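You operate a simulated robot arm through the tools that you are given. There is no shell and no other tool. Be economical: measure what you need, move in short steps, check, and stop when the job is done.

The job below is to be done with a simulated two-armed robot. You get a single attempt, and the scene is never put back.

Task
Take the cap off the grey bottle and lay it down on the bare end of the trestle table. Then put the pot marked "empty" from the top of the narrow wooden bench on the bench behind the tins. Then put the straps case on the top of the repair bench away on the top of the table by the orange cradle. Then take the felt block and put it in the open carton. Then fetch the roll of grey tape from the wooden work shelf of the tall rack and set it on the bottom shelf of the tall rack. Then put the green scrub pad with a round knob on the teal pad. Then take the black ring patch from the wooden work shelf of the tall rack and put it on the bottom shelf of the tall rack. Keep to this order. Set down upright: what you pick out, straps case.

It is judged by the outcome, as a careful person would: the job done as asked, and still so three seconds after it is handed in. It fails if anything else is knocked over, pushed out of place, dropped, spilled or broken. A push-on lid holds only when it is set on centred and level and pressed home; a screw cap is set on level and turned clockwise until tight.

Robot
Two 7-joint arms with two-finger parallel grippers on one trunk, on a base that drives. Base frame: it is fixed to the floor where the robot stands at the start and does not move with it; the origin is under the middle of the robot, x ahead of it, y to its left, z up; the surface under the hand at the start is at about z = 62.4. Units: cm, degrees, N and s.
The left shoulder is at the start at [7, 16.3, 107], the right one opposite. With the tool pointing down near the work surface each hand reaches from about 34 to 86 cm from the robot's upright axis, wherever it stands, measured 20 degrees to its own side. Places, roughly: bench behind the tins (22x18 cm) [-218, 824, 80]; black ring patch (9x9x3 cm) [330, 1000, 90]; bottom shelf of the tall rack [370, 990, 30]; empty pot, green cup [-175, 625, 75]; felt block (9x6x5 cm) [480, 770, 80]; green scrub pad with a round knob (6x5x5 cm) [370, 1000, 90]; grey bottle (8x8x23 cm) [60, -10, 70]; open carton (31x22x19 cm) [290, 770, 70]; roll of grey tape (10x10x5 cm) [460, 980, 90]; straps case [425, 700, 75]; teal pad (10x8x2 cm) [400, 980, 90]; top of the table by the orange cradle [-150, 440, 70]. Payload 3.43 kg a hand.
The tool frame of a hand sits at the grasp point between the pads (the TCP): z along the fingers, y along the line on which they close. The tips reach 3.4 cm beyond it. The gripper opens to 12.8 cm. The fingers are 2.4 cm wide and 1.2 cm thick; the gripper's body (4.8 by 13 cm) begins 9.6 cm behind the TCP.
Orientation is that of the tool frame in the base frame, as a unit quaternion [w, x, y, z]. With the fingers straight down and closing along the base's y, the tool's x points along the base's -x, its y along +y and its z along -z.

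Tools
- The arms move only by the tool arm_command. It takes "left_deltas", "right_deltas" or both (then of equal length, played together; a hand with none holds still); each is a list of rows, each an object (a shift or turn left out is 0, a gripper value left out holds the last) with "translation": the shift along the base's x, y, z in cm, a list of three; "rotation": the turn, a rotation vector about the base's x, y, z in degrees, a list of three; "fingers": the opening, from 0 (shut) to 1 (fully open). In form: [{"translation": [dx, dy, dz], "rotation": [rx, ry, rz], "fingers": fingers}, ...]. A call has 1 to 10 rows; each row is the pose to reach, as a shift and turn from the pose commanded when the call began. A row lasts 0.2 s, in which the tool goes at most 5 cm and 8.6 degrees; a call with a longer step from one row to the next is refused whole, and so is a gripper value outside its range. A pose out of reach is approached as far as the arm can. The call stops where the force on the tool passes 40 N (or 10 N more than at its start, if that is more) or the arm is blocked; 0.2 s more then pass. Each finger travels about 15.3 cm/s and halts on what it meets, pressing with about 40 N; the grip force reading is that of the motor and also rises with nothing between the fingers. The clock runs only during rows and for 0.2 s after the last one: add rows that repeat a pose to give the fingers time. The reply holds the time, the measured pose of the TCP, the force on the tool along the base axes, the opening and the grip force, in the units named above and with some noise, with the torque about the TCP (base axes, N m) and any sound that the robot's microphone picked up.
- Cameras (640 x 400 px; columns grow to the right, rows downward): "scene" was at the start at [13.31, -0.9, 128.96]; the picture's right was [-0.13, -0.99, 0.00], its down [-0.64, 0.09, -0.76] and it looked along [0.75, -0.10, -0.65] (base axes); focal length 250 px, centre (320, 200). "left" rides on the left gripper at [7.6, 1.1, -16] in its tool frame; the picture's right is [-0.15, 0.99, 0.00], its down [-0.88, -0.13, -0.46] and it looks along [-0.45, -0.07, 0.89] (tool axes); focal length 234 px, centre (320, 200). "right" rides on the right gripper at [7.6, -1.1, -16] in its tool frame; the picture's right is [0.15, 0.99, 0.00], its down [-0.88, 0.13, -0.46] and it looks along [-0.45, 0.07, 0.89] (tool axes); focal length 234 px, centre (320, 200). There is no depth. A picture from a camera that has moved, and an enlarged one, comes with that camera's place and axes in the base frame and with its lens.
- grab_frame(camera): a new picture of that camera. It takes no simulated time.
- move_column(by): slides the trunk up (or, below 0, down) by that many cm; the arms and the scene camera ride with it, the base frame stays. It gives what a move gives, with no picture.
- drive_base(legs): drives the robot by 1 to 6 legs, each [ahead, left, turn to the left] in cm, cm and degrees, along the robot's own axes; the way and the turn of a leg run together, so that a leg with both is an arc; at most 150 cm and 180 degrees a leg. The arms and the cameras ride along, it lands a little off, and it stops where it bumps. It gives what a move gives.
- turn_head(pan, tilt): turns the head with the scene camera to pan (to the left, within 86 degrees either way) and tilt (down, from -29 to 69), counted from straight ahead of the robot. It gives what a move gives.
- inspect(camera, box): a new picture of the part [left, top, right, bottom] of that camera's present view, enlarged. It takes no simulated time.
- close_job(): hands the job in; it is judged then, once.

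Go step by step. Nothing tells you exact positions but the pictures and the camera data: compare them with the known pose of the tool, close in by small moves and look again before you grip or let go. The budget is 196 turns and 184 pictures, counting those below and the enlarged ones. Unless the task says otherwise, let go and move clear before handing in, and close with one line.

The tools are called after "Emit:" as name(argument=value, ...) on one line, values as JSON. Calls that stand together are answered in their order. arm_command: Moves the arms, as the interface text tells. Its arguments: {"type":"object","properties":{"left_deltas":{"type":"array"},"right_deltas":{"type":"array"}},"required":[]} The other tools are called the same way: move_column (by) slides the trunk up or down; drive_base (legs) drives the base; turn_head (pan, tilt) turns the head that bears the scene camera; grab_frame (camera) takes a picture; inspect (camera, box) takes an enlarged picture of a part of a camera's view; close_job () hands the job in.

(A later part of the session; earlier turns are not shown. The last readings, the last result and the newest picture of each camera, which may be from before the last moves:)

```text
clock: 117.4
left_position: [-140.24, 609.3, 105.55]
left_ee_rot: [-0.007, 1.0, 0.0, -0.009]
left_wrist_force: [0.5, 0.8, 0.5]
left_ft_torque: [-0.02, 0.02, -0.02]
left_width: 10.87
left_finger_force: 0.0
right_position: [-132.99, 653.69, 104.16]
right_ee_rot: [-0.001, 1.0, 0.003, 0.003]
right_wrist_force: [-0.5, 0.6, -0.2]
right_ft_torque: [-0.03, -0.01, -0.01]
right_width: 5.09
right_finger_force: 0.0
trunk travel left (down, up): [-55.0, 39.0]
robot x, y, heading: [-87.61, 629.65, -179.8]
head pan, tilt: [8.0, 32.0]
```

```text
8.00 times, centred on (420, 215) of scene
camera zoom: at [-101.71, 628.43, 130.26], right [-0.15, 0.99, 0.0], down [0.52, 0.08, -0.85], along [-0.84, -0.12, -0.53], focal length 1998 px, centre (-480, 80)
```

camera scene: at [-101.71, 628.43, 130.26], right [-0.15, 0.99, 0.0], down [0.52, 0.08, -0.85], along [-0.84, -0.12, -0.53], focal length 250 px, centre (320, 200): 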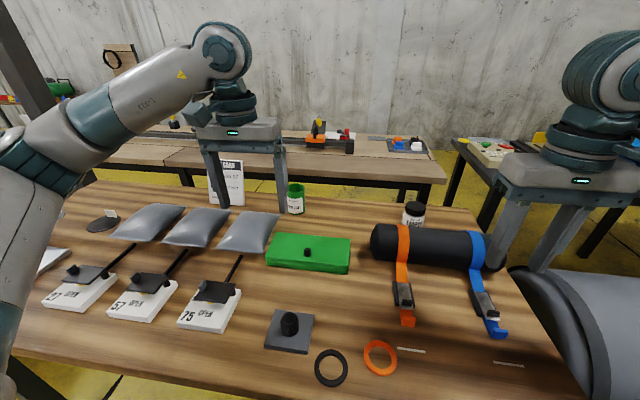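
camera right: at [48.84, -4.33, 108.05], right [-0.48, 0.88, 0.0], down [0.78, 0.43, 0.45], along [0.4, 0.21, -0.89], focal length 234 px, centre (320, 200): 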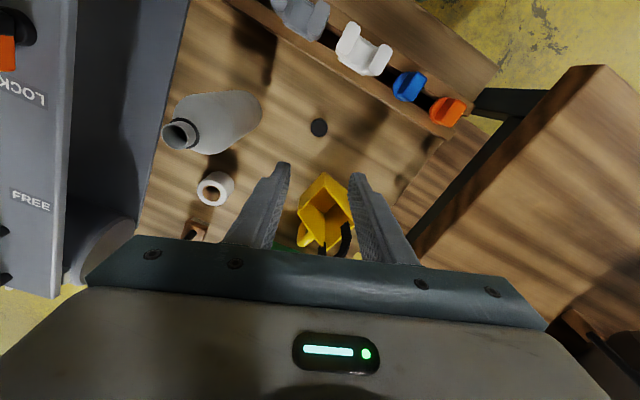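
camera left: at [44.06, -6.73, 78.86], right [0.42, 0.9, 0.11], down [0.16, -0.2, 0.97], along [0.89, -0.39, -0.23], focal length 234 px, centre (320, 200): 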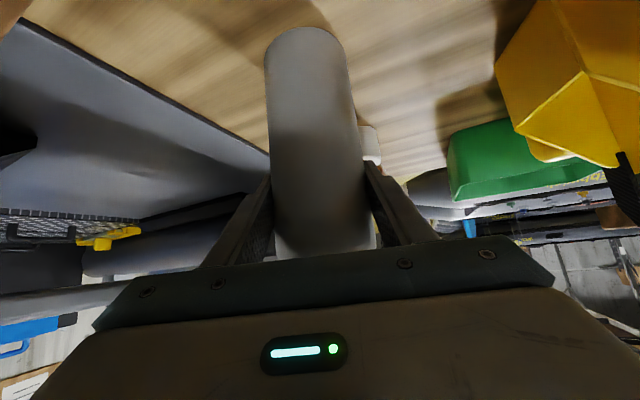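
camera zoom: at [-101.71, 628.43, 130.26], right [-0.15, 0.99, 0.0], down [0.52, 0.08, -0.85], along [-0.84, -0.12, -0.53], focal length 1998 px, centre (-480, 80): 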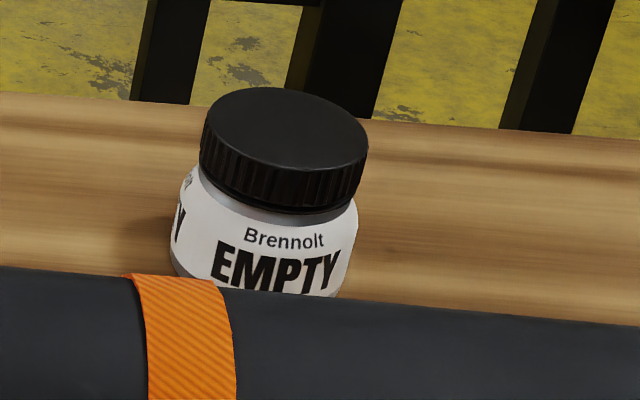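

The pot marked EMPTY (white jar, black lid) stands behind the black roll, near [-163, 647]. I'll move the right hand over it and look down.

Emit:
arm_command(right_deltas=[{"translation": [-4, -1.5, 1], "fingers": 0.8}, {"translation": [-8, -3, 2]}, {"translation": [-12, -4.5, 2]}, {"translation": [-16, -6, 2]}, {"translation": [-20, -7, 2]}, {"translation": [-24, -7, 2]}, {"translation": [-27, -7, 2]}, {"translation": [-27, -7, 2]}])

Emit:
grab_frame(camera="right")

Emit:
grab_frame(camera="scene")

```text
clock: 119.2
left_position: [-140.37, 609.36, 105.53]
left_ee_rot: [-0.007, 1.0, -0.001, -0.007]
left_wrist_force: [0.4, 0.1, -0.1]
left_ft_torque: [-0.02, 0.04, -0.02]
left_width: 10.87
left_finger_force: 0.0
right_position: [-160.18, 646.71, 106.36]
right_ee_rot: [-0.001, 1.0, 0.004, 0.002]
right_wrist_force: [-0.8, -0.4, 0.8]
right_ft_torque: [0.0, 0.02, 0.0]
right_width: 10.25
right_finger_force: 0.1
trunk travel left (down, up): [-55.0, 39.0]
robot x, y, heading: [-87.69, 629.54, -179.6]
head pan, tilt: [8.0, 32.0]
```

```text
126 pictures are left
camera right: at [-152.68, 647.83, 122.37], right [0.15, -0.99, 0.0], down [-0.88, -0.14, 0.45], along [-0.45, -0.07, -0.89], focal length 234 px, centre (320, 200)
```

right: 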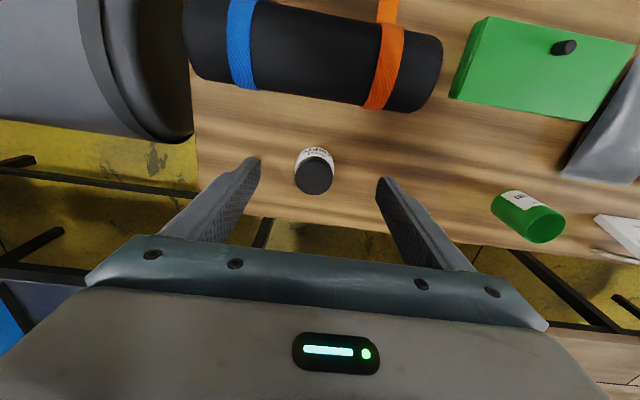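

```text
125 pictures are left
camera scene: at [-101.69, 628.47, 130.27], right [-0.15, 0.99, 0.0], down [0.52, 0.08, -0.85], along [-0.84, -0.12, -0.53], focal length 250 px, centre (320, 200)
```

scene: 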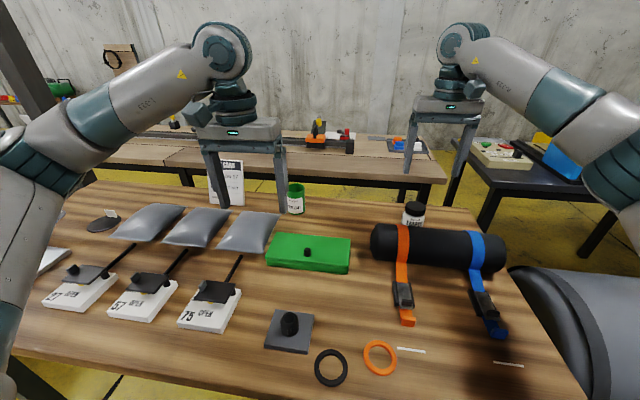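

Lid estimate: about [-164.5, 646.8], top near z 91. I'll move over it and lower to z≈98, then check.

Emit:
arm_command(right_deltas=[{"translation": [-2.5, 0.1, -2]}, {"translation": [-4.2, 0.1, -5]}, {"translation": [-4.2, 0.1, -8.5]}, {"translation": [-4.2, 0.1, -8.5]}])

Emit:
grab_frame(camera="right")

Emit:
inspect(camera="scene", box=[360, 120, 480, 240])

```text
clock: 120.2
left_position: [-140.43, 609.17, 105.49]
left_ee_rot: [-0.008, 1.0, -0.001, -0.008]
left_wrist_force: [1.6, 0.0, 0.0]
left_ft_torque: [-0.03, -0.01, -0.01]
left_width: 10.89
left_finger_force: 0.1
right_position: [-164.28, 646.71, 97.74]
right_ee_rot: [-0.001, 1.0, 0.004, 0.004]
right_wrist_force: [0.0, -0.7, 1.1]
right_ft_torque: [0.0, -0.01, 0.02]
right_width: 10.24
right_finger_force: 0.1
trunk travel left (down, up): [-55.0, 39.0]
robot x, y, heading: [-87.64, 629.4, -179.3]
head pan, tilt: [8.0, 32.0]
```

```text
124 pictures are left
camera right: at [-156.83, 647.89, 113.74], right [0.15, -0.99, 0.0], down [-0.88, -0.14, 0.45], along [-0.45, -0.07, -0.89], focal length 234 px, centre (320, 200)
```

right: 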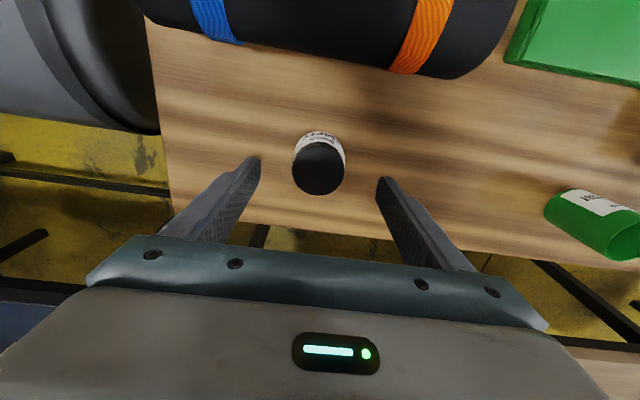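

```text
3.33 times, centred on (420, 180) of scene
camera zoom: at [-101.68, 628.37, 130.27], right [-0.15, 0.99, 0.0], down [0.52, 0.08, -0.85], along [-0.84, -0.12, -0.53], focal length 833 px, centre (-13, 267)
```

zoom: 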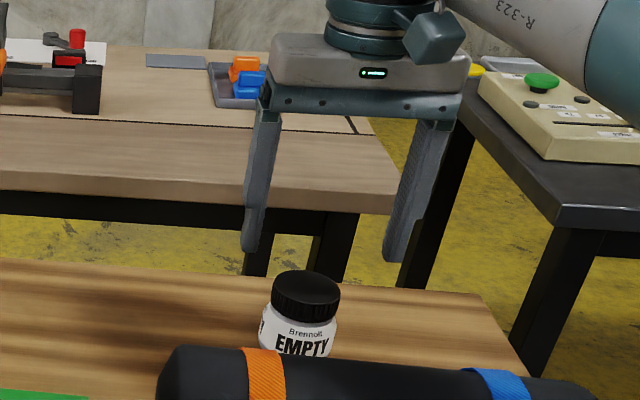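

Two right-camera views agree: pot at about [-166.2, 646.5], lid top near z 88. I'll align and lower around it.

Emit:
arm_command(right_deltas=[{"translation": [-1.9, -0.2, 0]}, {"translation": [-1.9, -0.2, -4]}, {"translation": [-1.9, -0.2, -8]}, {"translation": [-1.9, -0.2, -9.5]}, {"translation": [-1.9, -0.2, -9.5]}])

Emit:
grab_frame(camera="right")

Emit:
inspect(camera="scene", box=[370, 160, 460, 240])

```text
clock: 121.4
left_position: [-140.32, 609.41, 105.5]
left_ee_rot: [-0.007, 1.0, 0.0, -0.009]
left_wrist_force: [0.1, -0.2, 0.1]
left_ft_torque: [0.01, -0.02, -0.03]
left_width: 10.91
left_finger_force: 0.1
right_position: [-166.2, 646.65, 87.99]
right_ee_rot: [-0.001, 1.0, 0.003, 0.003]
right_wrist_force: [0.1, -0.3, 0.5]
right_ft_torque: [-0.01, 0.01, -0.04]
right_width: 10.22
right_finger_force: 0.1
trunk travel left (down, up): [-55.0, 39.0]
robot x, y, heading: [-87.98, 629.45, -179.5]
head pan, tilt: [8.0, 32.0]
```

```text
122 pictures are left
camera right: at [-158.69, 647.73, 104.08], right [0.15, -0.99, 0.0], down [-0.88, -0.14, 0.45], along [-0.45, -0.07, -0.89], focal length 234 px, centre (320, 200)
```

right: 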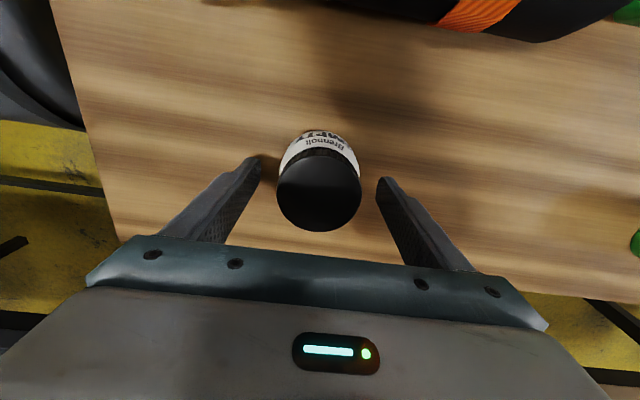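

```text
5.00 times, centred on (415, 200) of scene
camera zoom: at [-101.73, 628.42, 130.26], right [-0.15, 0.99, 0.0], down [0.52, 0.08, -0.85], along [-0.84, -0.12, -0.53], focal length 1249 px, centre (-155, 200)
```

zoom: 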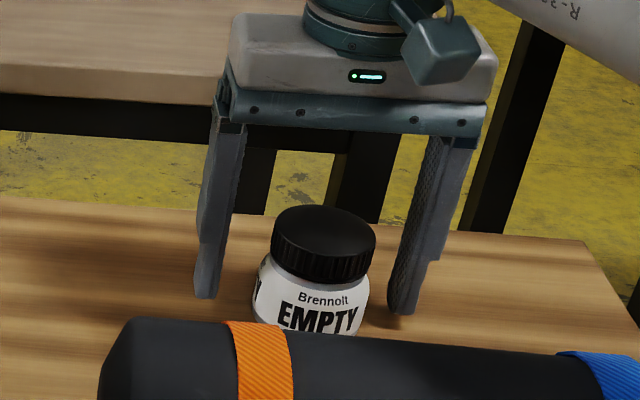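

Well centred. I'll shift 0.7 cm, lower 2 cm more and close on the jar.

Emit:
arm_command(right_deltas=[{"translation": [0.7, 0, -1]}, {"translation": [0.7, 0, -2]}, {"translation": [0.7, 0, -2], "fingers": 0.4}, {"translation": [0.7, 0, -2], "fingers": 0.4}, {"translation": [0.7, 0, -2], "fingers": 0.4}])

Emit:
arm_command(right_deltas=[{"translation": [0, 0, 1]}, {"translation": [0, 0, 3]}, {"translation": [0, 0, 6]}])

Emit:
inspect(camera="scene", box=[360, 120, 480, 240])

```text
clock: 122.0
left_position: [-140.36, 609.38, 105.57]
left_ee_rot: [-0.007, 1.0, -0.001, -0.008]
left_wrist_force: [-0.1, 0.6, -0.2]
left_ft_torque: [-0.03, -0.05, -0.02]
left_width: 10.87
left_finger_force: 0.0
right_position: [-165.97, 646.63, 87.45]
right_ee_rot: [0.001, 1.0, 0.002, -0.006]
right_wrist_force: [6.0, 0.9, 18.9]
right_ft_torque: [0.55, -0.29, -0.07]
right_width: 6.08
right_finger_force: 8.3
trunk travel left (down, up): [-55.0, 39.0]
robot x, y, heading: [-88.15, 629.22, -179.4]
head pan, tilt: [8.0, 32.0]
stopped in row 3 (right hand): the force on the tool passed its limit at 45 N (the readings are from after the stop); the commanded pose is now the measured one
```

```text
clock: 122.8
left_position: [-140.39, 609.35, 105.56]
left_ee_rot: [-0.007, 1.0, -0.001, -0.008]
left_wrist_force: [1.0, -0.5, 0.1]
left_ft_torque: [0.03, 0.02, -0.01]
left_width: 10.86
left_finger_force: 0.1
right_position: [-166.01, 646.74, 93.13]
right_ee_rot: [0.0, 1.0, 0.002, -0.004]
right_wrist_force: [-0.3, 0.1, -0.8]
right_ft_torque: [-0.03, 0.0, -0.01]
right_width: 6.0
right_finger_force: 40.1
trunk travel left (down, up): [-55.0, 39.0]
robot x, y, heading: [-87.78, 629.71, -179.4]
head pan, tilt: [8.0, 32.0]
```

```text
3.33 times, centred on (420, 180) of scene
camera zoom: at [-101.72, 628.39, 130.26], right [-0.15, 0.99, 0.0], down [0.52, 0.08, -0.85], along [-0.84, -0.12, -0.53], focal length 833 px, centre (-13, 267)
```

zoom: 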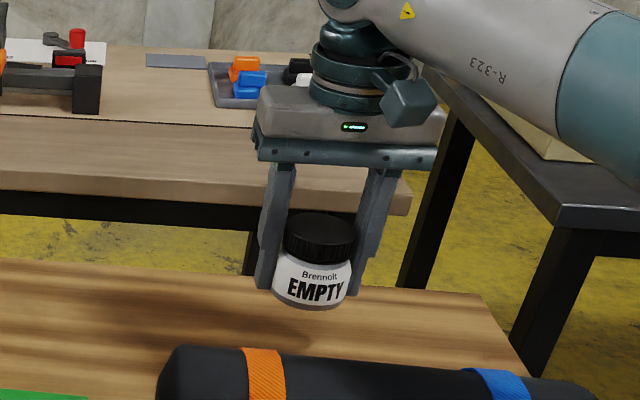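

The pot is lifted and upright. I'll raise it, pull it back, and back the robot off from the bench.

Emit:
arm_command(right_deltas=[{"translation": [0, 0, 5]}, {"translation": [0, 0, 10]}, {"translation": [0, 0, 15]}, {"translation": [4.5, 0, 15]}, {"translation": [9, 0, 15]}, {"translation": [13.5, 0, 15]}, {"translation": [18, 0, 15]}, {"translation": [22.5, 0, 15]}, {"translation": [27, 0, 15]}, {"translation": [31, 0, 15]}])

Emit:
drive_base(legs=[[-55, 0, 0], [0, 0, -90]])

Emit:
turn_head(pan=15, tilt=25)

Emit:
grab_frame(camera="scene")

```text
clock: 125.0
left_position: [-140.19, 609.26, 105.78]
left_ee_rot: [-0.007, 1.0, -0.001, -0.009]
left_wrist_force: [-0.3, 0.7, 0.4]
left_ft_torque: [0.02, -0.01, 0.0]
left_width: 10.87
left_finger_force: 0.0
right_position: [-134.63, 646.55, 108.1]
right_ee_rot: [0.0, 1.0, 0.003, -0.005]
right_wrist_force: [-0.7, 0.0, -0.1]
right_ft_torque: [0.02, 0.0, 0.0]
right_width: 6.03
right_finger_force: 40.0
trunk travel left (down, up): [-55.0, 39.0]
robot x, y, heading: [-87.82, 629.61, -179.7]
head pan, tilt: [8.0, 32.0]
```

```text
clock: 132.0
left_position: [-52.25, 682.77, 105.59]
left_ee_rot: [0.011, -0.698, 0.716, 0.001]
left_wrist_force: [-0.3, 0.5, -0.5]
left_ft_torque: [-0.01, 0.0, 0.02]
left_width: 10.89
left_finger_force: 0.1
right_position: [-15.14, 676.51, 108.1]
right_ee_rot: [0.003, -0.702, 0.712, 0.004]
right_wrist_force: [0.3, 0.2, -0.7]
right_ft_torque: [0.0, -0.01, 0.01]
right_width: 5.99
right_finger_force: 39.6
trunk travel left (down, up): [-55.0, 39.0]
robot x, y, heading: [-33.08, 629.51, 89.3]
head pan, tilt: [8.0, 32.0]
```

```text
clock: 132.7
left_position: [-52.2, 682.78, 105.6]
left_ee_rot: [0.01, -0.699, 0.715, 0.001]
left_wrist_force: [-0.6, -0.8, 0.0]
left_ft_torque: [0.03, -0.01, 0.01]
left_width: 10.87
left_finger_force: 0.1
right_position: [-15.22, 676.62, 108.18]
right_ee_rot: [0.003, -0.702, 0.712, 0.003]
right_wrist_force: [0.2, 0.4, -0.1]
right_ft_torque: [0.04, -0.05, 0.02]
right_width: 6.0
right_finger_force: 40.2
trunk travel left (down, up): [-55.0, 39.0]
robot x, y, heading: [-33.01, 629.57, 89.4]
head pan, tilt: [15.0, 25.0]
```

```text
119 pictures are left
camera scene: at [-35.42, 643.96, 131.37], right [0.97, 0.25, 0.0], down [0.1, -0.41, -0.91], along [-0.22, 0.88, -0.42], focal length 250 px, centre (320, 200)
```

scene: 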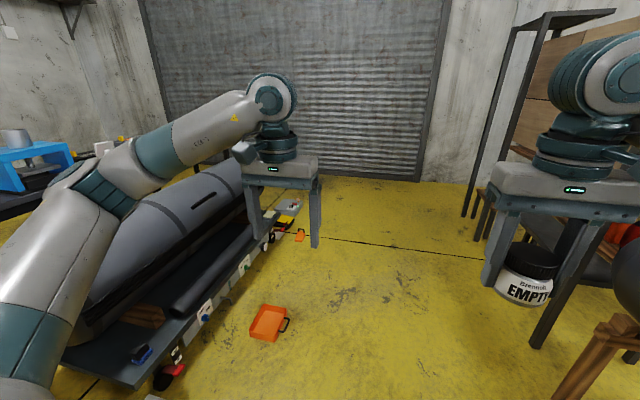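

The boat rack blocks the direct way; the tins' bench is behind it. I'll drive up the corridor to y≈775 and look left.

Emit:
drive_base(legs=[[145, 0, 0.6]])

Emit:
turn_head(pan=65, tilt=20)

Emit:
grab_frame(camera="scene")

```text
clock: 139.9
left_position: [-49.9, 827.41, 105.59]
left_ee_rot: [0.011, -0.697, 0.717, 0.0]
left_wrist_force: [-0.4, 0.2, -0.2]
left_ft_torque: [-0.01, 0.0, 0.01]
left_width: 10.89
left_finger_force: 0.1
right_position: [-12.79, 820.95, 108.32]
right_ee_rot: [0.003, -0.701, 0.713, 0.003]
right_wrist_force: [-0.7, -0.1, 0.4]
right_ft_torque: [-0.01, -0.02, -0.03]
right_width: 5.96
right_finger_force: 39.9
trunk travel left (down, up): [-55.0, 39.0]
robot x, y, heading: [-30.75, 774.18, 89.3]
head pan, tilt: [15.0, 25.0]
```

```text
clock: 141.1
left_position: [-49.91, 827.39, 105.59]
left_ee_rot: [0.01, -0.696, 0.718, 0.0]
left_wrist_force: [-0.4, 0.4, 0.6]
left_ft_torque: [-0.05, 0.0, 0.03]
left_width: 10.87
left_finger_force: 0.1
right_position: [-12.69, 820.98, 108.07]
right_ee_rot: [0.002, -0.7, 0.714, 0.003]
right_wrist_force: [-0.8, 0.1, 0.5]
right_ft_torque: [0.0, -0.03, 0.01]
right_width: 5.96
right_finger_force: 39.8
trunk travel left (down, up): [-55.0, 39.0]
robot x, y, heading: [-30.7, 774.25, 88.8]
head pan, tilt: [65.0, 20.0]
```

```text
118 pictures are left
camera scene: at [-39.31, 783.61, 132.18], right [0.44, 0.9, 0.0], down [0.31, -0.15, -0.94], along [-0.84, 0.41, -0.34], focal length 250 px, centre (320, 200)
```

scene: 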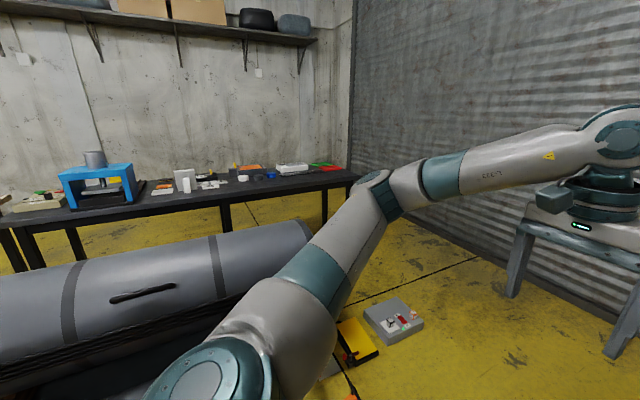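

I see a long dark table along the wall with small items; I'll zoom in there to find the tins.

Emit:
inspect(camera="scene", box=[130, 130, 370, 260])

Emit:
drive_base(legs=[[115, 0, 0], [0, 0, 90]])

Emit:
turn_head(pan=15, tilt=30)

Emit:
grab_frame(camera="scene")

```text
2.67 times, centred on (250, 195) of scene
camera zoom: at [-39.31, 783.61, 132.18], right [0.44, 0.9, 0.0], down [0.31, -0.15, -0.94], along [-0.84, 0.41, -0.34], focal length 666 px, centre (507, 213)
```

zoom: 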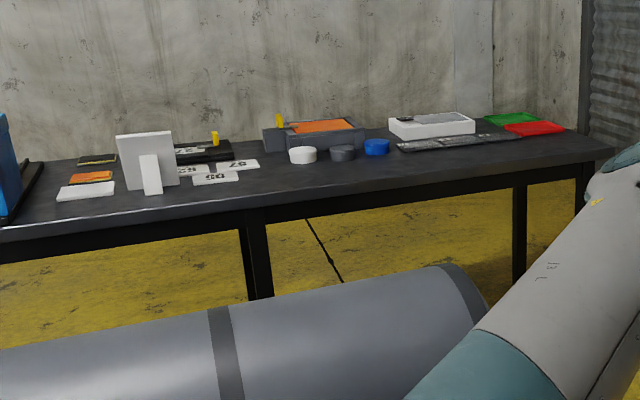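

```text
clock: 150.6
left_position: [-82.02, 869.03, 105.61]
left_ee_rot: [-0.007, 1.0, -0.021, -0.007]
left_wrist_force: [-0.4, 0.6, -0.1]
left_ft_torque: [0.0, 0.02, -0.03]
left_width: 10.88
left_finger_force: 0.0
right_position: [-74.97, 906.04, 108.11]
right_ee_rot: [-0.001, 1.0, -0.017, -0.004]
right_wrist_force: [0.0, 0.2, 0.4]
right_ft_torque: [-0.03, 0.0, -0.01]
right_width: 5.94
right_finger_force: 40.0
trunk travel left (down, up): [-55.0, 39.0]
robot x, y, heading: [-28.61, 887.14, 177.9]
head pan, tilt: [65.0, 20.0]
```

```text
clock: 151.8
left_position: [-81.98, 869.07, 105.56]
left_ee_rot: [-0.006, 1.0, -0.022, -0.007]
left_wrist_force: [0.0, 0.6, 0.1]
left_ft_torque: [-0.02, -0.01, 0.0]
left_width: 10.89
left_finger_force: 0.2
right_position: [-74.96, 906.07, 108.29]
right_ee_rot: [0.0, 1.0, -0.017, -0.004]
right_wrist_force: [0.3, 0.6, -1.1]
right_ft_torque: [-0.02, -0.02, -0.01]
right_width: 5.94
right_finger_force: 39.9
trunk travel left (down, up): [-55.0, 39.0]
robot x, y, heading: [-28.43, 887.27, 178.1]
head pan, tilt: [15.0, 30.0]
```

```text
116 pictures are left
camera scene: at [-42.51, 885.59, 130.58], right [-0.23, 0.97, 0.0], down [0.49, 0.11, -0.87], along [-0.84, -0.2, -0.5], focal length 250 px, centre (320, 200)
```

scene: 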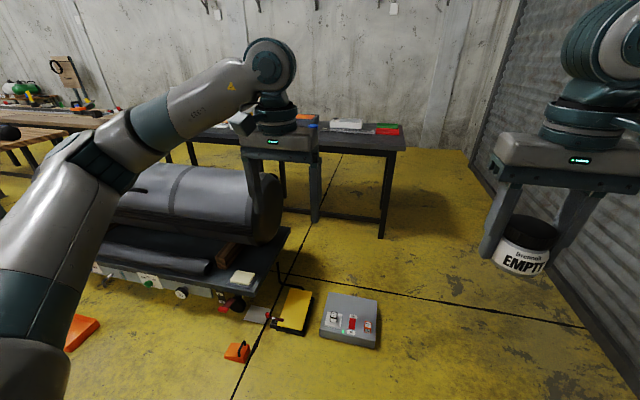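

The three tins (white, dark, blue) stand on the dark table, near [-225, 823]. I'll go round the north of the items on the floor and turn toward the table end.

Emit:
drive_base(legs=[[0, -46, 2], [145, 0, 0]])

Emit:
turn_head(pan=50, tilt=35)

Emit:
grab_frame(camera="scene")

```text
clock: 161.5
left_position: [-227.48, 912.86, 105.58]
left_ee_rot: [-0.007, 1.0, -0.004, -0.008]
left_wrist_force: [-0.3, -0.5, 0.0]
left_ft_torque: [0.0, 0.02, -0.01]
left_width: 10.89
left_finger_force: 0.1
right_position: [-221.6, 950.12, 108.13]
right_ee_rot: [0.0, 1.0, 0.001, -0.004]
right_wrist_force: [-0.3, 0.0, -1.3]
right_ft_torque: [0.0, 0.0, -0.03]
right_width: 5.94
right_finger_force: 39.8
trunk travel left (down, up): [-55.0, 39.0]
robot x, y, heading: [-174.7, 932.75, -179.9]
head pan, tilt: [15.0, 30.0]
```

```text
clock: 162.5
left_position: [-227.43, 913.03, 105.57]
left_ee_rot: [-0.007, 1.0, -0.005, -0.008]
left_wrist_force: [0.3, 0.5, 0.0]
left_ft_torque: [0.04, 0.0, -0.01]
left_width: 10.88
left_finger_force: 0.1
right_position: [-221.63, 950.12, 108.24]
right_ee_rot: [0.0, 1.0, 0.001, -0.004]
right_wrist_force: [0.4, 0.6, -0.7]
right_ft_torque: [-0.05, -0.01, 0.01]
right_width: 5.94
right_finger_force: 39.9
trunk travel left (down, up): [-55.0, 39.0]
robot x, y, heading: [-174.48, 932.62, -179.9]
head pan, tilt: [50.0, 35.0]
```

```text
115 pictures are left
camera scene: at [-185.45, 926.33, 129.8], right [-0.77, 0.64, 0.0], down [0.37, 0.44, -0.82], along [-0.53, -0.63, -0.57], focal length 250 px, centre (320, 200)
```

scene: 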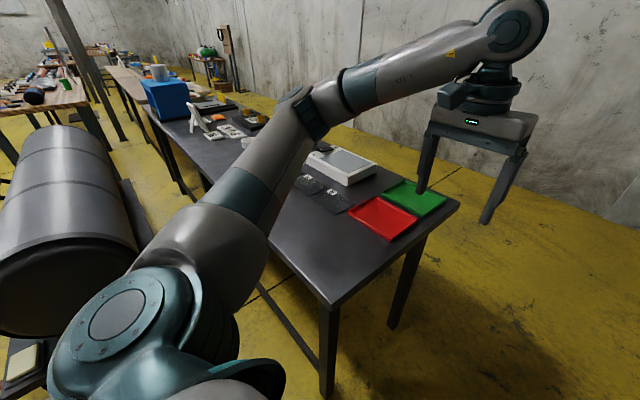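

The table spans x -209 to -266 and ends at y 903. I'll turn to heading about -110 and move in beside the table.

Emit:
drive_base(legs=[[0, 0, 70], [47, 11, 0]])

Emit:
turn_head(pan=-20, tilt=35)

Emit:
grab_frame(camera="scene")

```text
clock: 168.5
left_position: [-177.95, 827.84, 105.55]
left_ee_rot: [0.0, 0.817, 0.577, -0.01]
left_wrist_force: [-0.4, -0.6, -0.6]
left_ft_torque: [0.02, 0.01, 0.0]
left_width: 10.91
left_finger_force: 0.1
right_position: [-211.22, 845.4, 108.26]
right_ee_rot: [0.003, 0.813, 0.582, -0.004]
right_wrist_force: [0.2, -0.1, 0.6]
right_ft_torque: [0.04, -0.03, -0.02]
right_width: 5.95
right_finger_force: 39.3
trunk travel left (down, up): [-55.0, 39.0]
robot x, y, heading: [-179.26, 884.38, -108.9]
head pan, tilt: [50.0, 35.0]
```

```text
clock: 169.9
left_position: [-177.83, 827.84, 105.63]
left_ee_rot: [-0.001, 0.817, 0.577, -0.011]
left_wrist_force: [0.5, -0.2, 0.0]
left_ft_torque: [0.01, 0.01, -0.02]
left_width: 10.9
left_finger_force: 0.1
right_position: [-211.08, 845.4, 108.24]
right_ee_rot: [0.003, 0.813, 0.582, -0.002]
right_wrist_force: [0.2, 0.1, -1.0]
right_ft_torque: [-0.01, 0.0, 0.0]
right_width: 5.94
right_finger_force: 40.4
trunk travel left (down, up): [-55.0, 39.0]
robot x, y, heading: [-179.44, 884.37, -109.1]
head pan, tilt: [-20.0, 35.0]
```

```text
114 pictures are left
camera scene: at [-186.81, 872.86, 129.8], right [-0.78, 0.63, 0.0], down [0.36, 0.45, -0.82], along [-0.51, -0.64, -0.57], focal length 250 px, centre (320, 200)
```

scene: 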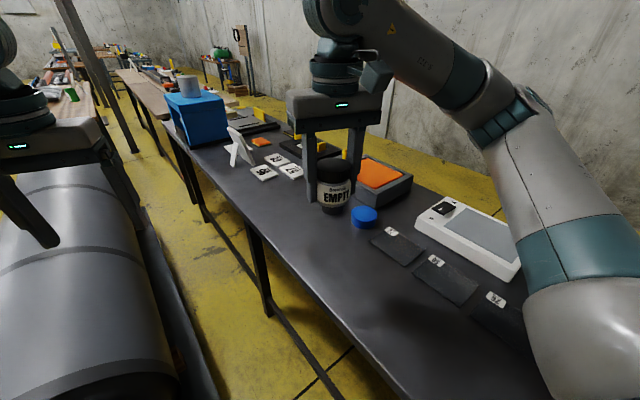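

I'm beside the table and the tins are under the pot. I'll look with the right camera.

Emit:
grab_frame(camera="right")

Emit:
inspect(camera="scene", box=[220, 110, 440, 250])

```text
113 pictures are left
camera right: at [-209.71, 853.09, 124.07], right [0.98, -0.18, 0.0], down [-0.16, -0.87, 0.46], along [-0.09, -0.46, -0.89], focal length 234 px, centre (320, 200)
```

right: 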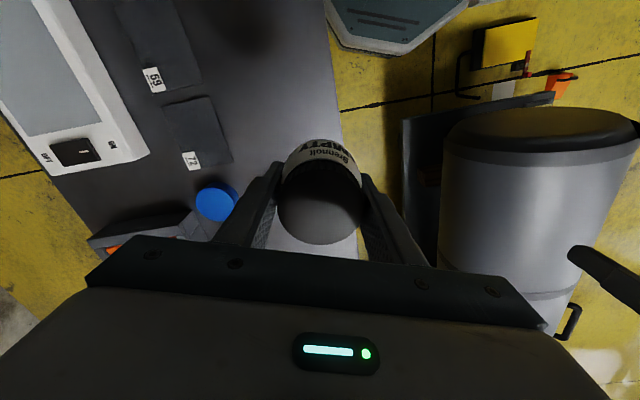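

```text
2.86 times, centred on (330, 180) of scene
camera zoom: at [-186.81, 872.86, 129.8], right [-0.78, 0.63, 0.0], down [0.36, 0.45, -0.82], along [-0.51, -0.64, -0.57], focal length 714 px, centre (291, 257)
```

zoom: 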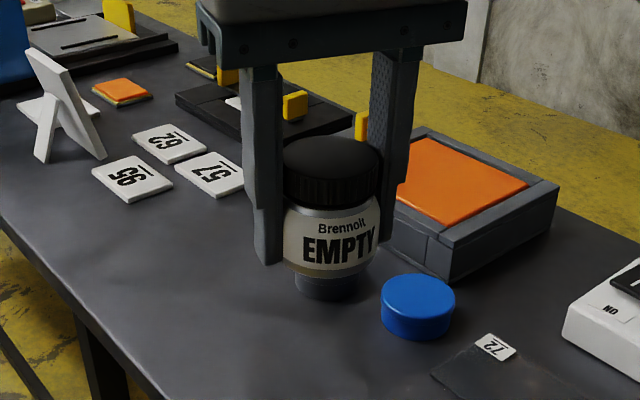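

The tins lie in a row near [-236,834], [-230,825], .... I'll pull the pot back to see the bare patch beside them.

Emit:
arm_command(right_deltas=[{"translation": [1, 4, 2]}, {"translation": [2, 8, 4]}, {"translation": [3, 12, 6]}, {"translation": [4, 16, 8]}, {"translation": [4, 16, 8]}])

Emit:
inspect(camera="scene", box=[200, 120, 440, 270])

Emit:
grab_frame(camera="right")

```text
clock: 171.1
left_position: [-177.94, 827.81, 105.54]
left_ee_rot: [-0.001, 0.817, 0.577, -0.01]
left_wrist_force: [-1.2, -0.3, -0.3]
left_ft_torque: [-0.01, 0.0, 0.03]
left_width: 10.88
left_finger_force: 0.0
right_position: [-207.01, 861.75, 116.3]
right_ee_rot: [0.002, 0.813, 0.582, -0.004]
right_wrist_force: [-0.3, 0.6, -1.6]
right_ft_torque: [-0.01, 0.01, 0.02]
right_width: 5.93
right_finger_force: 39.9
trunk travel left (down, up): [-55.0, 39.0]
robot x, y, heading: [-179.7, 884.15, -108.8]
head pan, tilt: [-20.0, 35.0]
```

```text
2.67 times, centred on (320, 195) of scene
camera zoom: at [-186.88, 872.79, 129.78], right [-0.78, 0.63, 0.0], down [0.36, 0.45, -0.82], along [-0.51, -0.64, -0.57], focal length 666 px, centre (320, 213)
```

zoom: 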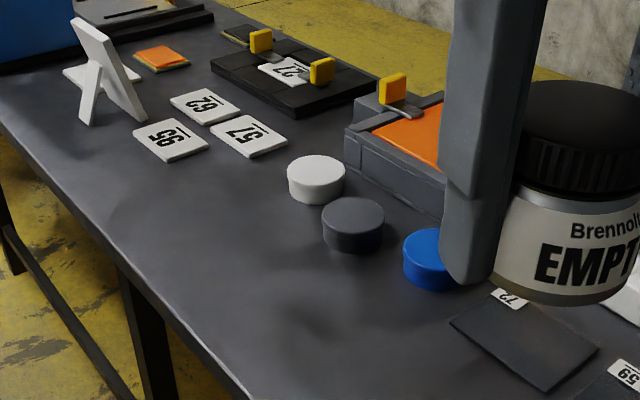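

```text
110 pictures are left
camera right: at [-205.57, 869.3, 132.11], right [0.98, -0.18, 0.0], down [-0.16, -0.87, 0.46], along [-0.08, -0.46, -0.89], focal length 234 px, centre (320, 200)
```

right: 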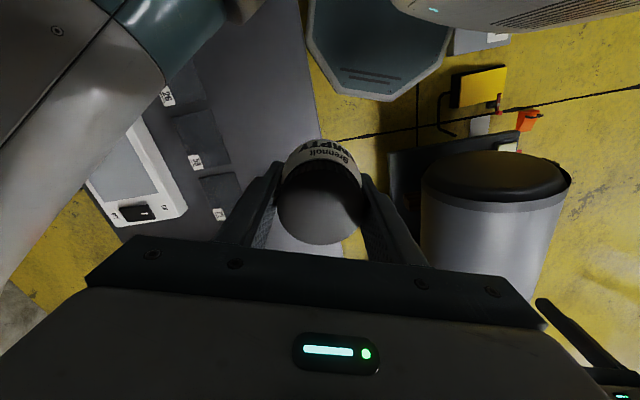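

The bare patch lies between the row of tins and the table's long edge, centred about [-218, 824] as given. I'll move the pot there and lower it near the top.

Emit:
arm_command(right_deltas=[{"translation": [-1.2, -4.2, -1.5]}, {"translation": [-2.4, -8.4, -3]}, {"translation": [-3.6, -12.6, -4.5]}, {"translation": [-4.8, -16.8, -6]}, {"translation": [-6, -21, -7.5]}, {"translation": [-7.2, -25.2, -9]}, {"translation": [-8.4, -29.4, -10.5]}, {"translation": [-9.7, -33.5, -12]}, {"translation": [-11, -37.7, -14]}, {"translation": [-11, -37.7, -18]}])

Emit:
arm_command(right_deltas=[{"translation": [0, 0, -4]}, {"translation": [0, 0, -8]}, {"translation": [0, 0, -11]}, {"translation": [0, 0, -11]}])

Emit:
inspect(camera="scene", box=[200, 120, 440, 270])

Emit:
grab_frame(camera="right")

```text
clock: 173.3
left_position: [-177.87, 827.95, 105.56]
left_ee_rot: [-0.001, 0.817, 0.577, -0.011]
left_wrist_force: [-0.2, 0.7, 0.7]
left_ft_torque: [0.02, -0.03, 0.01]
left_width: 10.91
left_finger_force: 0.0
right_position: [-218.31, 823.65, 98.05]
right_ee_rot: [0.004, 0.814, 0.581, -0.003]
right_wrist_force: [-0.4, -0.7, -0.1]
right_ft_torque: [0.02, -0.02, 0.01]
right_width: 5.94
right_finger_force: 40.3
trunk travel left (down, up): [-55.0, 39.0]
robot x, y, heading: [-179.53, 884.47, -109.1]
head pan, tilt: [-20.0, 35.0]
```

```text
clock: 174.3
left_position: [-177.89, 827.94, 105.63]
left_ee_rot: [-0.002, 0.817, 0.577, -0.011]
left_wrist_force: [-0.4, -0.5, 0.6]
left_ft_torque: [0.04, 0.0, 0.01]
left_width: 10.89
left_finger_force: 0.0
right_position: [-218.21, 823.7, 87.19]
right_ee_rot: [0.003, 0.814, 0.581, -0.004]
right_wrist_force: [0.3, -0.3, -0.2]
right_ft_torque: [-0.01, 0.04, 0.0]
right_width: 5.95
right_finger_force: 39.9
trunk travel left (down, up): [-55.0, 39.0]
robot x, y, heading: [-179.42, 884.08, -108.9]
head pan, tilt: [-20.0, 35.0]
```

```text
2.67 times, centred on (320, 195) of scene
camera zoom: at [-186.8, 872.88, 129.8], right [-0.78, 0.63, 0.0], down [0.36, 0.45, -0.82], along [-0.51, -0.64, -0.57], focal length 666 px, centre (320, 213)
```

zoom: 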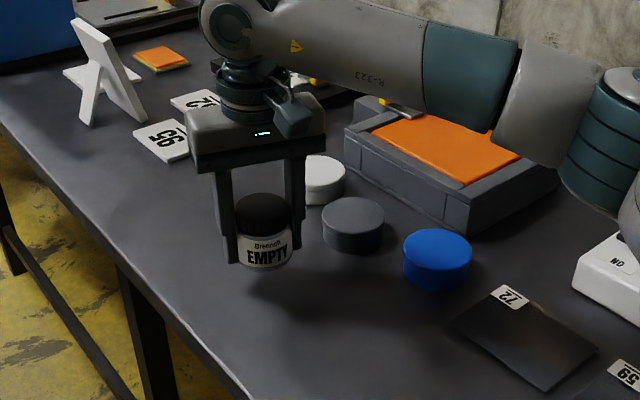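

```text
108 pictures are left
camera right: at [-216.67, 831.35, 103.02], right [0.98, -0.18, 0.0], down [-0.16, -0.87, 0.46], along [-0.09, -0.46, -0.89], focal length 234 px, centre (320, 200)
```

right: 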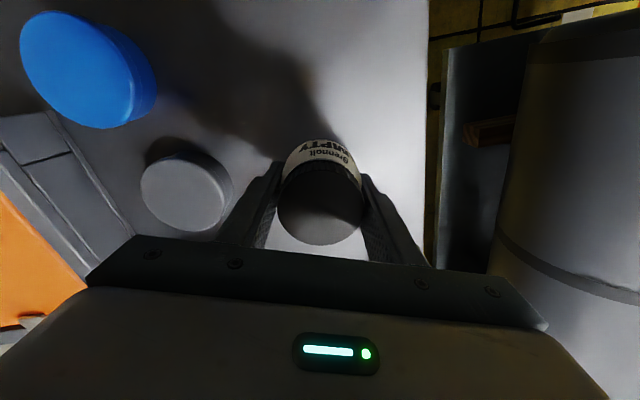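

Over the bare patch. I'll lower slowly until contact.

Emit:
arm_command(right_deltas=[{"translation": [0, 0, -1.5]}, {"translation": [0, 0, -2.5]}, {"translation": [0, 0, -3]}, {"translation": [0, 0, -3.4]}, {"translation": [0, 0, -3.7]}, {"translation": [0, 0, -4.0]}, {"translation": [0, 0, -4.3]}, {"translation": [0, 0, -4.6]}])

Emit:
inspect(camera="scene", box=[260, 150, 340, 240])

```text
clock: 176.3
left_position: [-177.82, 828.07, 105.74]
left_ee_rot: [-0.002, 0.817, 0.577, -0.012]
left_wrist_force: [-0.3, 0.1, 0.1]
left_ft_torque: [-0.01, 0.0, 0.0]
left_width: 10.88
left_finger_force: 0.1
right_position: [-218.2, 823.75, 83.46]
right_ee_rot: [0.008, 0.814, 0.581, -0.008]
right_wrist_force: [3.1, 8.6, 16.7]
right_ft_torque: [0.68, 0.42, -0.33]
right_width: 5.94
right_finger_force: 39.5
trunk travel left (down, up): [-55.0, 39.0]
robot x, y, heading: [-179.56, 884.14, -108.8]
head pan, tilt: [-20.0, 35.0]
stopped in row 8 (right hand): the force on the tool passed its limit at 42 N (the readings are from after the stop); the commanded pose is now the measured one
```

```text
4.44 times, centred on (300, 195) of scene
camera zoom: at [-186.7, 873.12, 129.81], right [-0.78, 0.63, 0.0], down [0.36, 0.44, -0.82], along [-0.52, -0.64, -0.57], focal length 1110 px, centre (409, 222)
```

zoom: 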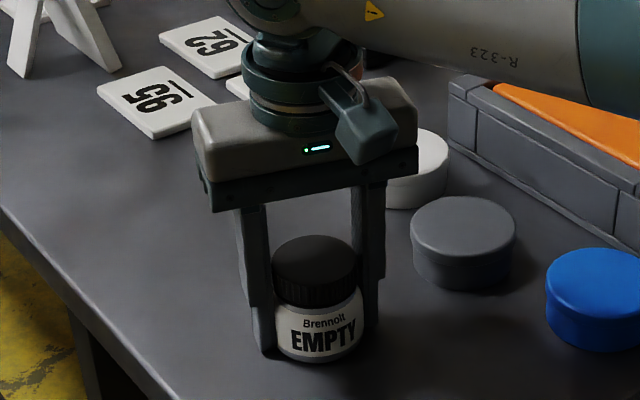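

The pot stands on the table. I'll open and lift away.

Emit:
arm_command(right_deltas=[{"translation": [0, 0, 0.1], "fingers": 0.5}, {"translation": [0, 0, 0.1], "fingers": 0.65}, {"translation": [0, 0, 0.1]}, {"translation": [0, 0, 3]}, {"translation": [0, 0, 7]}, {"translation": [0, 0, 12]}, {"translation": [0, 0, 17]}, {"translation": [0, 0, 22]}])

Emit:
arm_command(right_deltas=[{"translation": [1.3, 4.5, 1]}, {"translation": [2.6, 9, 2]}, {"translation": [3.9, 13.5, 3]}, {"translation": [5.2, 18, 3]}, {"translation": [6.5, 22.5, 3]}])

Emit:
inspect(camera="scene", box=[200, 120, 440, 270])

```text
clock: 178.1
left_position: [-177.73, 827.91, 105.58]
left_ee_rot: [-0.002, 0.816, 0.577, -0.011]
left_wrist_force: [-0.1, 0.7, -0.2]
left_ft_torque: [-0.03, 0.0, -0.02]
left_width: 10.89
left_finger_force: 0.0
right_position: [-218.23, 823.65, 104.99]
right_ee_rot: [0.006, 0.814, 0.581, -0.007]
right_wrist_force: [0.7, 0.1, 0.9]
right_ft_torque: [0.01, 0.02, -0.01]
right_width: 8.3
right_finger_force: 0.1
trunk travel left (down, up): [-55.0, 39.0]
robot x, y, heading: [-178.98, 884.43, -108.8]
head pan, tilt: [-20.0, 35.0]
```

```text
clock: 179.3
left_position: [-177.86, 827.97, 105.66]
left_ee_rot: [-0.001, 0.816, 0.577, -0.011]
left_wrist_force: [-0.4, 0.1, 0.2]
left_ft_torque: [-0.03, -0.02, 0.02]
left_width: 10.92
left_finger_force: 0.1
right_position: [-211.83, 846.23, 108.04]
right_ee_rot: [0.005, 0.814, 0.581, -0.007]
right_wrist_force: [-0.4, 0.4, 1.3]
right_ft_torque: [-0.05, -0.04, -0.01]
right_width: 8.32
right_finger_force: 0.0
trunk travel left (down, up): [-55.0, 39.0]
robot x, y, heading: [-179.69, 884.54, -109.2]
head pan, tilt: [-20.0, 35.0]
```

```text
2.67 times, centred on (320, 195) of scene
camera zoom: at [-186.81, 872.95, 129.81], right [-0.78, 0.63, 0.0], down [0.36, 0.45, -0.82], along [-0.51, -0.64, -0.57], focal length 666 px, centre (320, 213)
```

zoom: 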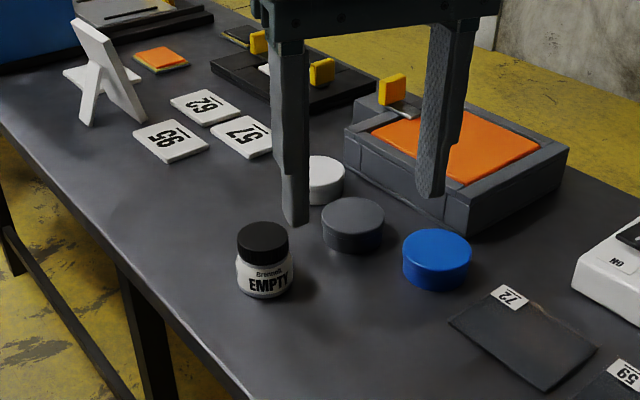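

The pot stands upright by the tins. Next I'll leave this nook and look east towards the repair bench.

Emit:
drive_base(legs=[[-45, -11, 0], [0, 0, 109], [130, 0, 0]])

Emit:
turn_head(pan=0, tilt=15)

Emit:
grab_frame(camera="scene")

Emit:
turn_head(pan=-50, tilt=20)

Emit:
grab_frame(camera="scene")

```text
clock: 192.8
left_position: [8.81, 947.96, 105.53]
left_ee_rot: [0.008, 0.012, 1.0, -0.007]
left_wrist_force: [-0.2, 0.2, -0.6]
left_ft_torque: [0.0, 0.03, 0.0]
left_width: 10.89
left_finger_force: 0.1
right_position: [2.26, 910.01, 108.12]
right_ee_rot: [0.009, 0.007, 1.0, 0.001]
right_wrist_force: [0.1, -0.3, -0.8]
right_ft_torque: [-0.02, -0.01, 0.02]
right_width: 8.31
right_finger_force: 0.0
trunk travel left (down, up): [-55.0, 39.0]
robot x, y, heading: [-44.47, 928.44, -1.1]
head pan, tilt: [-20.0, 35.0]
```

```text
clock: 193.6
left_position: [8.74, 947.93, 105.6]
left_ee_rot: [0.008, 0.011, 1.0, -0.007]
left_wrist_force: [0.3, 0.3, 0.1]
left_ft_torque: [-0.03, 0.02, 0.01]
left_width: 10.88
left_finger_force: 0.1
right_position: [2.24, 909.81, 108.13]
right_ee_rot: [0.009, 0.006, 1.0, 0.0]
right_wrist_force: [0.4, 0.0, 0.3]
right_ft_torque: [0.0, 0.0, -0.02]
right_width: 8.3
right_finger_force: 0.0
trunk travel left (down, up): [-55.0, 39.0]
robot x, y, heading: [-44.62, 928.63, -0.7]
head pan, tilt: [0.0, 15.0]
```

```text
105 pictures are left
camera scene: at [-29.94, 928.73, 132.99], right [-0.01, -1.0, 0.0], down [-0.26, 0.0, -0.97], along [0.97, -0.01, -0.26], focal length 250 px, centre (320, 200)
```

scene: 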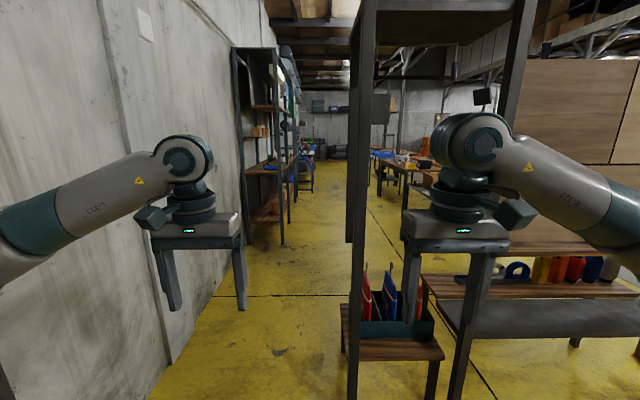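

```text
clock: 194.8
left_position: [8.85, 947.97, 105.57]
left_ee_rot: [0.007, 0.011, 1.0, -0.007]
left_wrist_force: [-0.8, 0.0, 0.7]
left_ft_torque: [0.0, 0.0, -0.06]
left_width: 10.86
left_finger_force: 0.1
right_position: [2.12, 909.81, 108.18]
right_ee_rot: [0.008, 0.007, 1.0, 0.001]
right_wrist_force: [-1.1, -0.3, 0.0]
right_ft_torque: [0.02, 0.02, -0.01]
right_width: 8.35
right_finger_force: 0.1
trunk travel left (down, up): [-55.0, 39.0]
robot x, y, heading: [-44.13, 928.68, -0.7]
head pan, tilt: [-50.0, 20.0]
```

```text
104 pictures are left
camera scene: at [-33.36, 921.65, 132.19], right [-0.77, -0.63, 0.0], down [-0.22, 0.26, -0.94], along [0.6, -0.73, -0.34], focal length 250 px, centre (320, 200)
```

scene: 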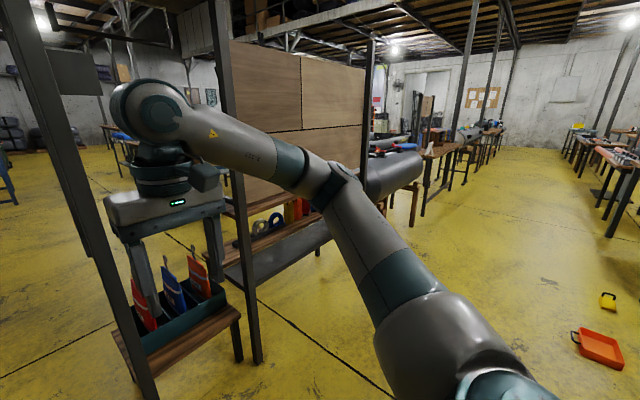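

A poster stand at about [55–80, 873–917] leaves a gap to the wall. I'll stretch the arms forward to be slim, shift to y≈960, and pass through.

Emit:
arm_command(left_deltas=[{"translation": [3.2, -0.7, 1]}, {"translation": [6.4, -1.4, 2]}, {"translation": [9.6, -2.1, 3]}, {"translation": [12.8, -2.8, 4]}, {"translation": [16, -3.5, 5]}, {"translation": [19.2, -4.2, 6]}, {"translation": [22.4, -4.9, 6]}, {"translation": [25, -5.5, 6]}], right_deltas=[{"translation": [4, 0.5, 0.5]}, {"translation": [8, 1, 1]}, {"translation": [12, 1.5, 1.5]}, {"translation": [16, 2, 2]}, {"translation": [20, 2.5, 2.5]}, {"translation": [24, 3, 3]}, {"translation": [28, 3.5, 3.5]}, {"translation": [32, 4, 4]}])

Emit:
drive_base(legs=[[0, 31, 0.7]])

Emit:
turn_head(pan=0, tilt=25)

Emit:
grab_frame(camera="scene")

```text
clock: 196.6
left_position: [33.69, 943.18, 111.4]
left_ee_rot: [0.008, 0.01, 1.0, -0.009]
left_wrist_force: [1.0, 3.9, -0.5]
left_ft_torque: [-0.35, -0.02, 0.0]
left_width: 10.88
left_finger_force: 0.0
right_position: [33.51, 914.52, 112.24]
right_ee_rot: [0.012, 0.002, 1.0, -0.005]
right_wrist_force: [0.2, -6.8, 0.3]
right_ft_torque: [0.8, 0.11, 0.02]
right_width: 8.32
right_finger_force: 0.1
right hand out of reach, approached as far as the arm can: row 8
trunk travel left (down, up): [-55.0, 39.0]
robot x, y, heading: [-44.22, 928.86, -0.7]
head pan, tilt: [-50.0, 20.0]
```

```text
clock: 198.7
left_position: [33.8, 975.1, 111.52]
left_ee_rot: [0.009, 0.005, 1.0, -0.007]
left_wrist_force: [0.4, -0.4, -0.2]
left_ft_torque: [0.0, 0.01, -0.01]
left_width: 10.89
left_finger_force: 0.0
right_position: [34.07, 946.42, 111.92]
right_ee_rot: [0.009, 0.0, 1.0, 0.0]
right_wrist_force: [0.0, -0.2, 0.1]
right_ft_torque: [0.0, 0.03, 0.0]
right_width: 8.33
right_finger_force: 0.0
trunk travel left (down, up): [-55.0, 39.0]
robot x, y, heading: [-44.44, 960.3, -0.0]
head pan, tilt: [-50.0, 20.0]
```

```text
clock: 199.9
left_position: [33.76, 974.97, 111.54]
left_ee_rot: [0.008, 0.005, 1.0, -0.007]
left_wrist_force: [0.2, 0.7, -0.9]
left_ft_torque: [-0.01, 0.0, 0.01]
left_width: 10.89
left_finger_force: 0.0
right_position: [34.01, 946.53, 111.87]
right_ee_rot: [0.009, 0.0, 1.0, 0.001]
right_wrist_force: [0.6, -0.1, -0.1]
right_ft_torque: [-0.01, 0.03, 0.01]
right_width: 8.32
right_finger_force: 0.1
trunk travel left (down, up): [-55.0, 39.0]
robot x, y, heading: [-44.17, 959.95, 0.2]
head pan, tilt: [0.0, 25.0]
```

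```text
103 pictures are left
camera scene: at [-29.87, 960.54, 131.37], right [0.0, -1.0, 0.0], down [-0.42, 0.0, -0.91], along [0.91, 0.0, -0.42], focal length 250 px, centre (320, 200)
```

scene: 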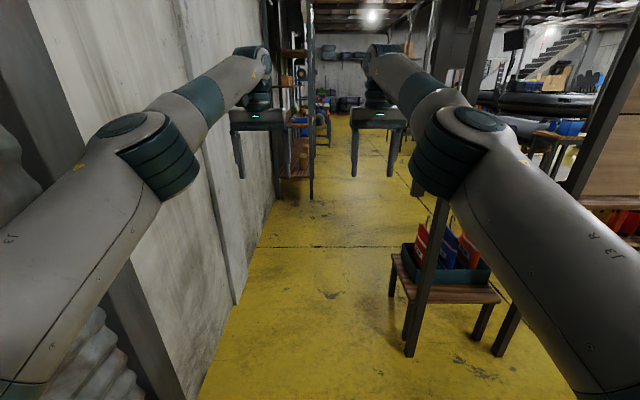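

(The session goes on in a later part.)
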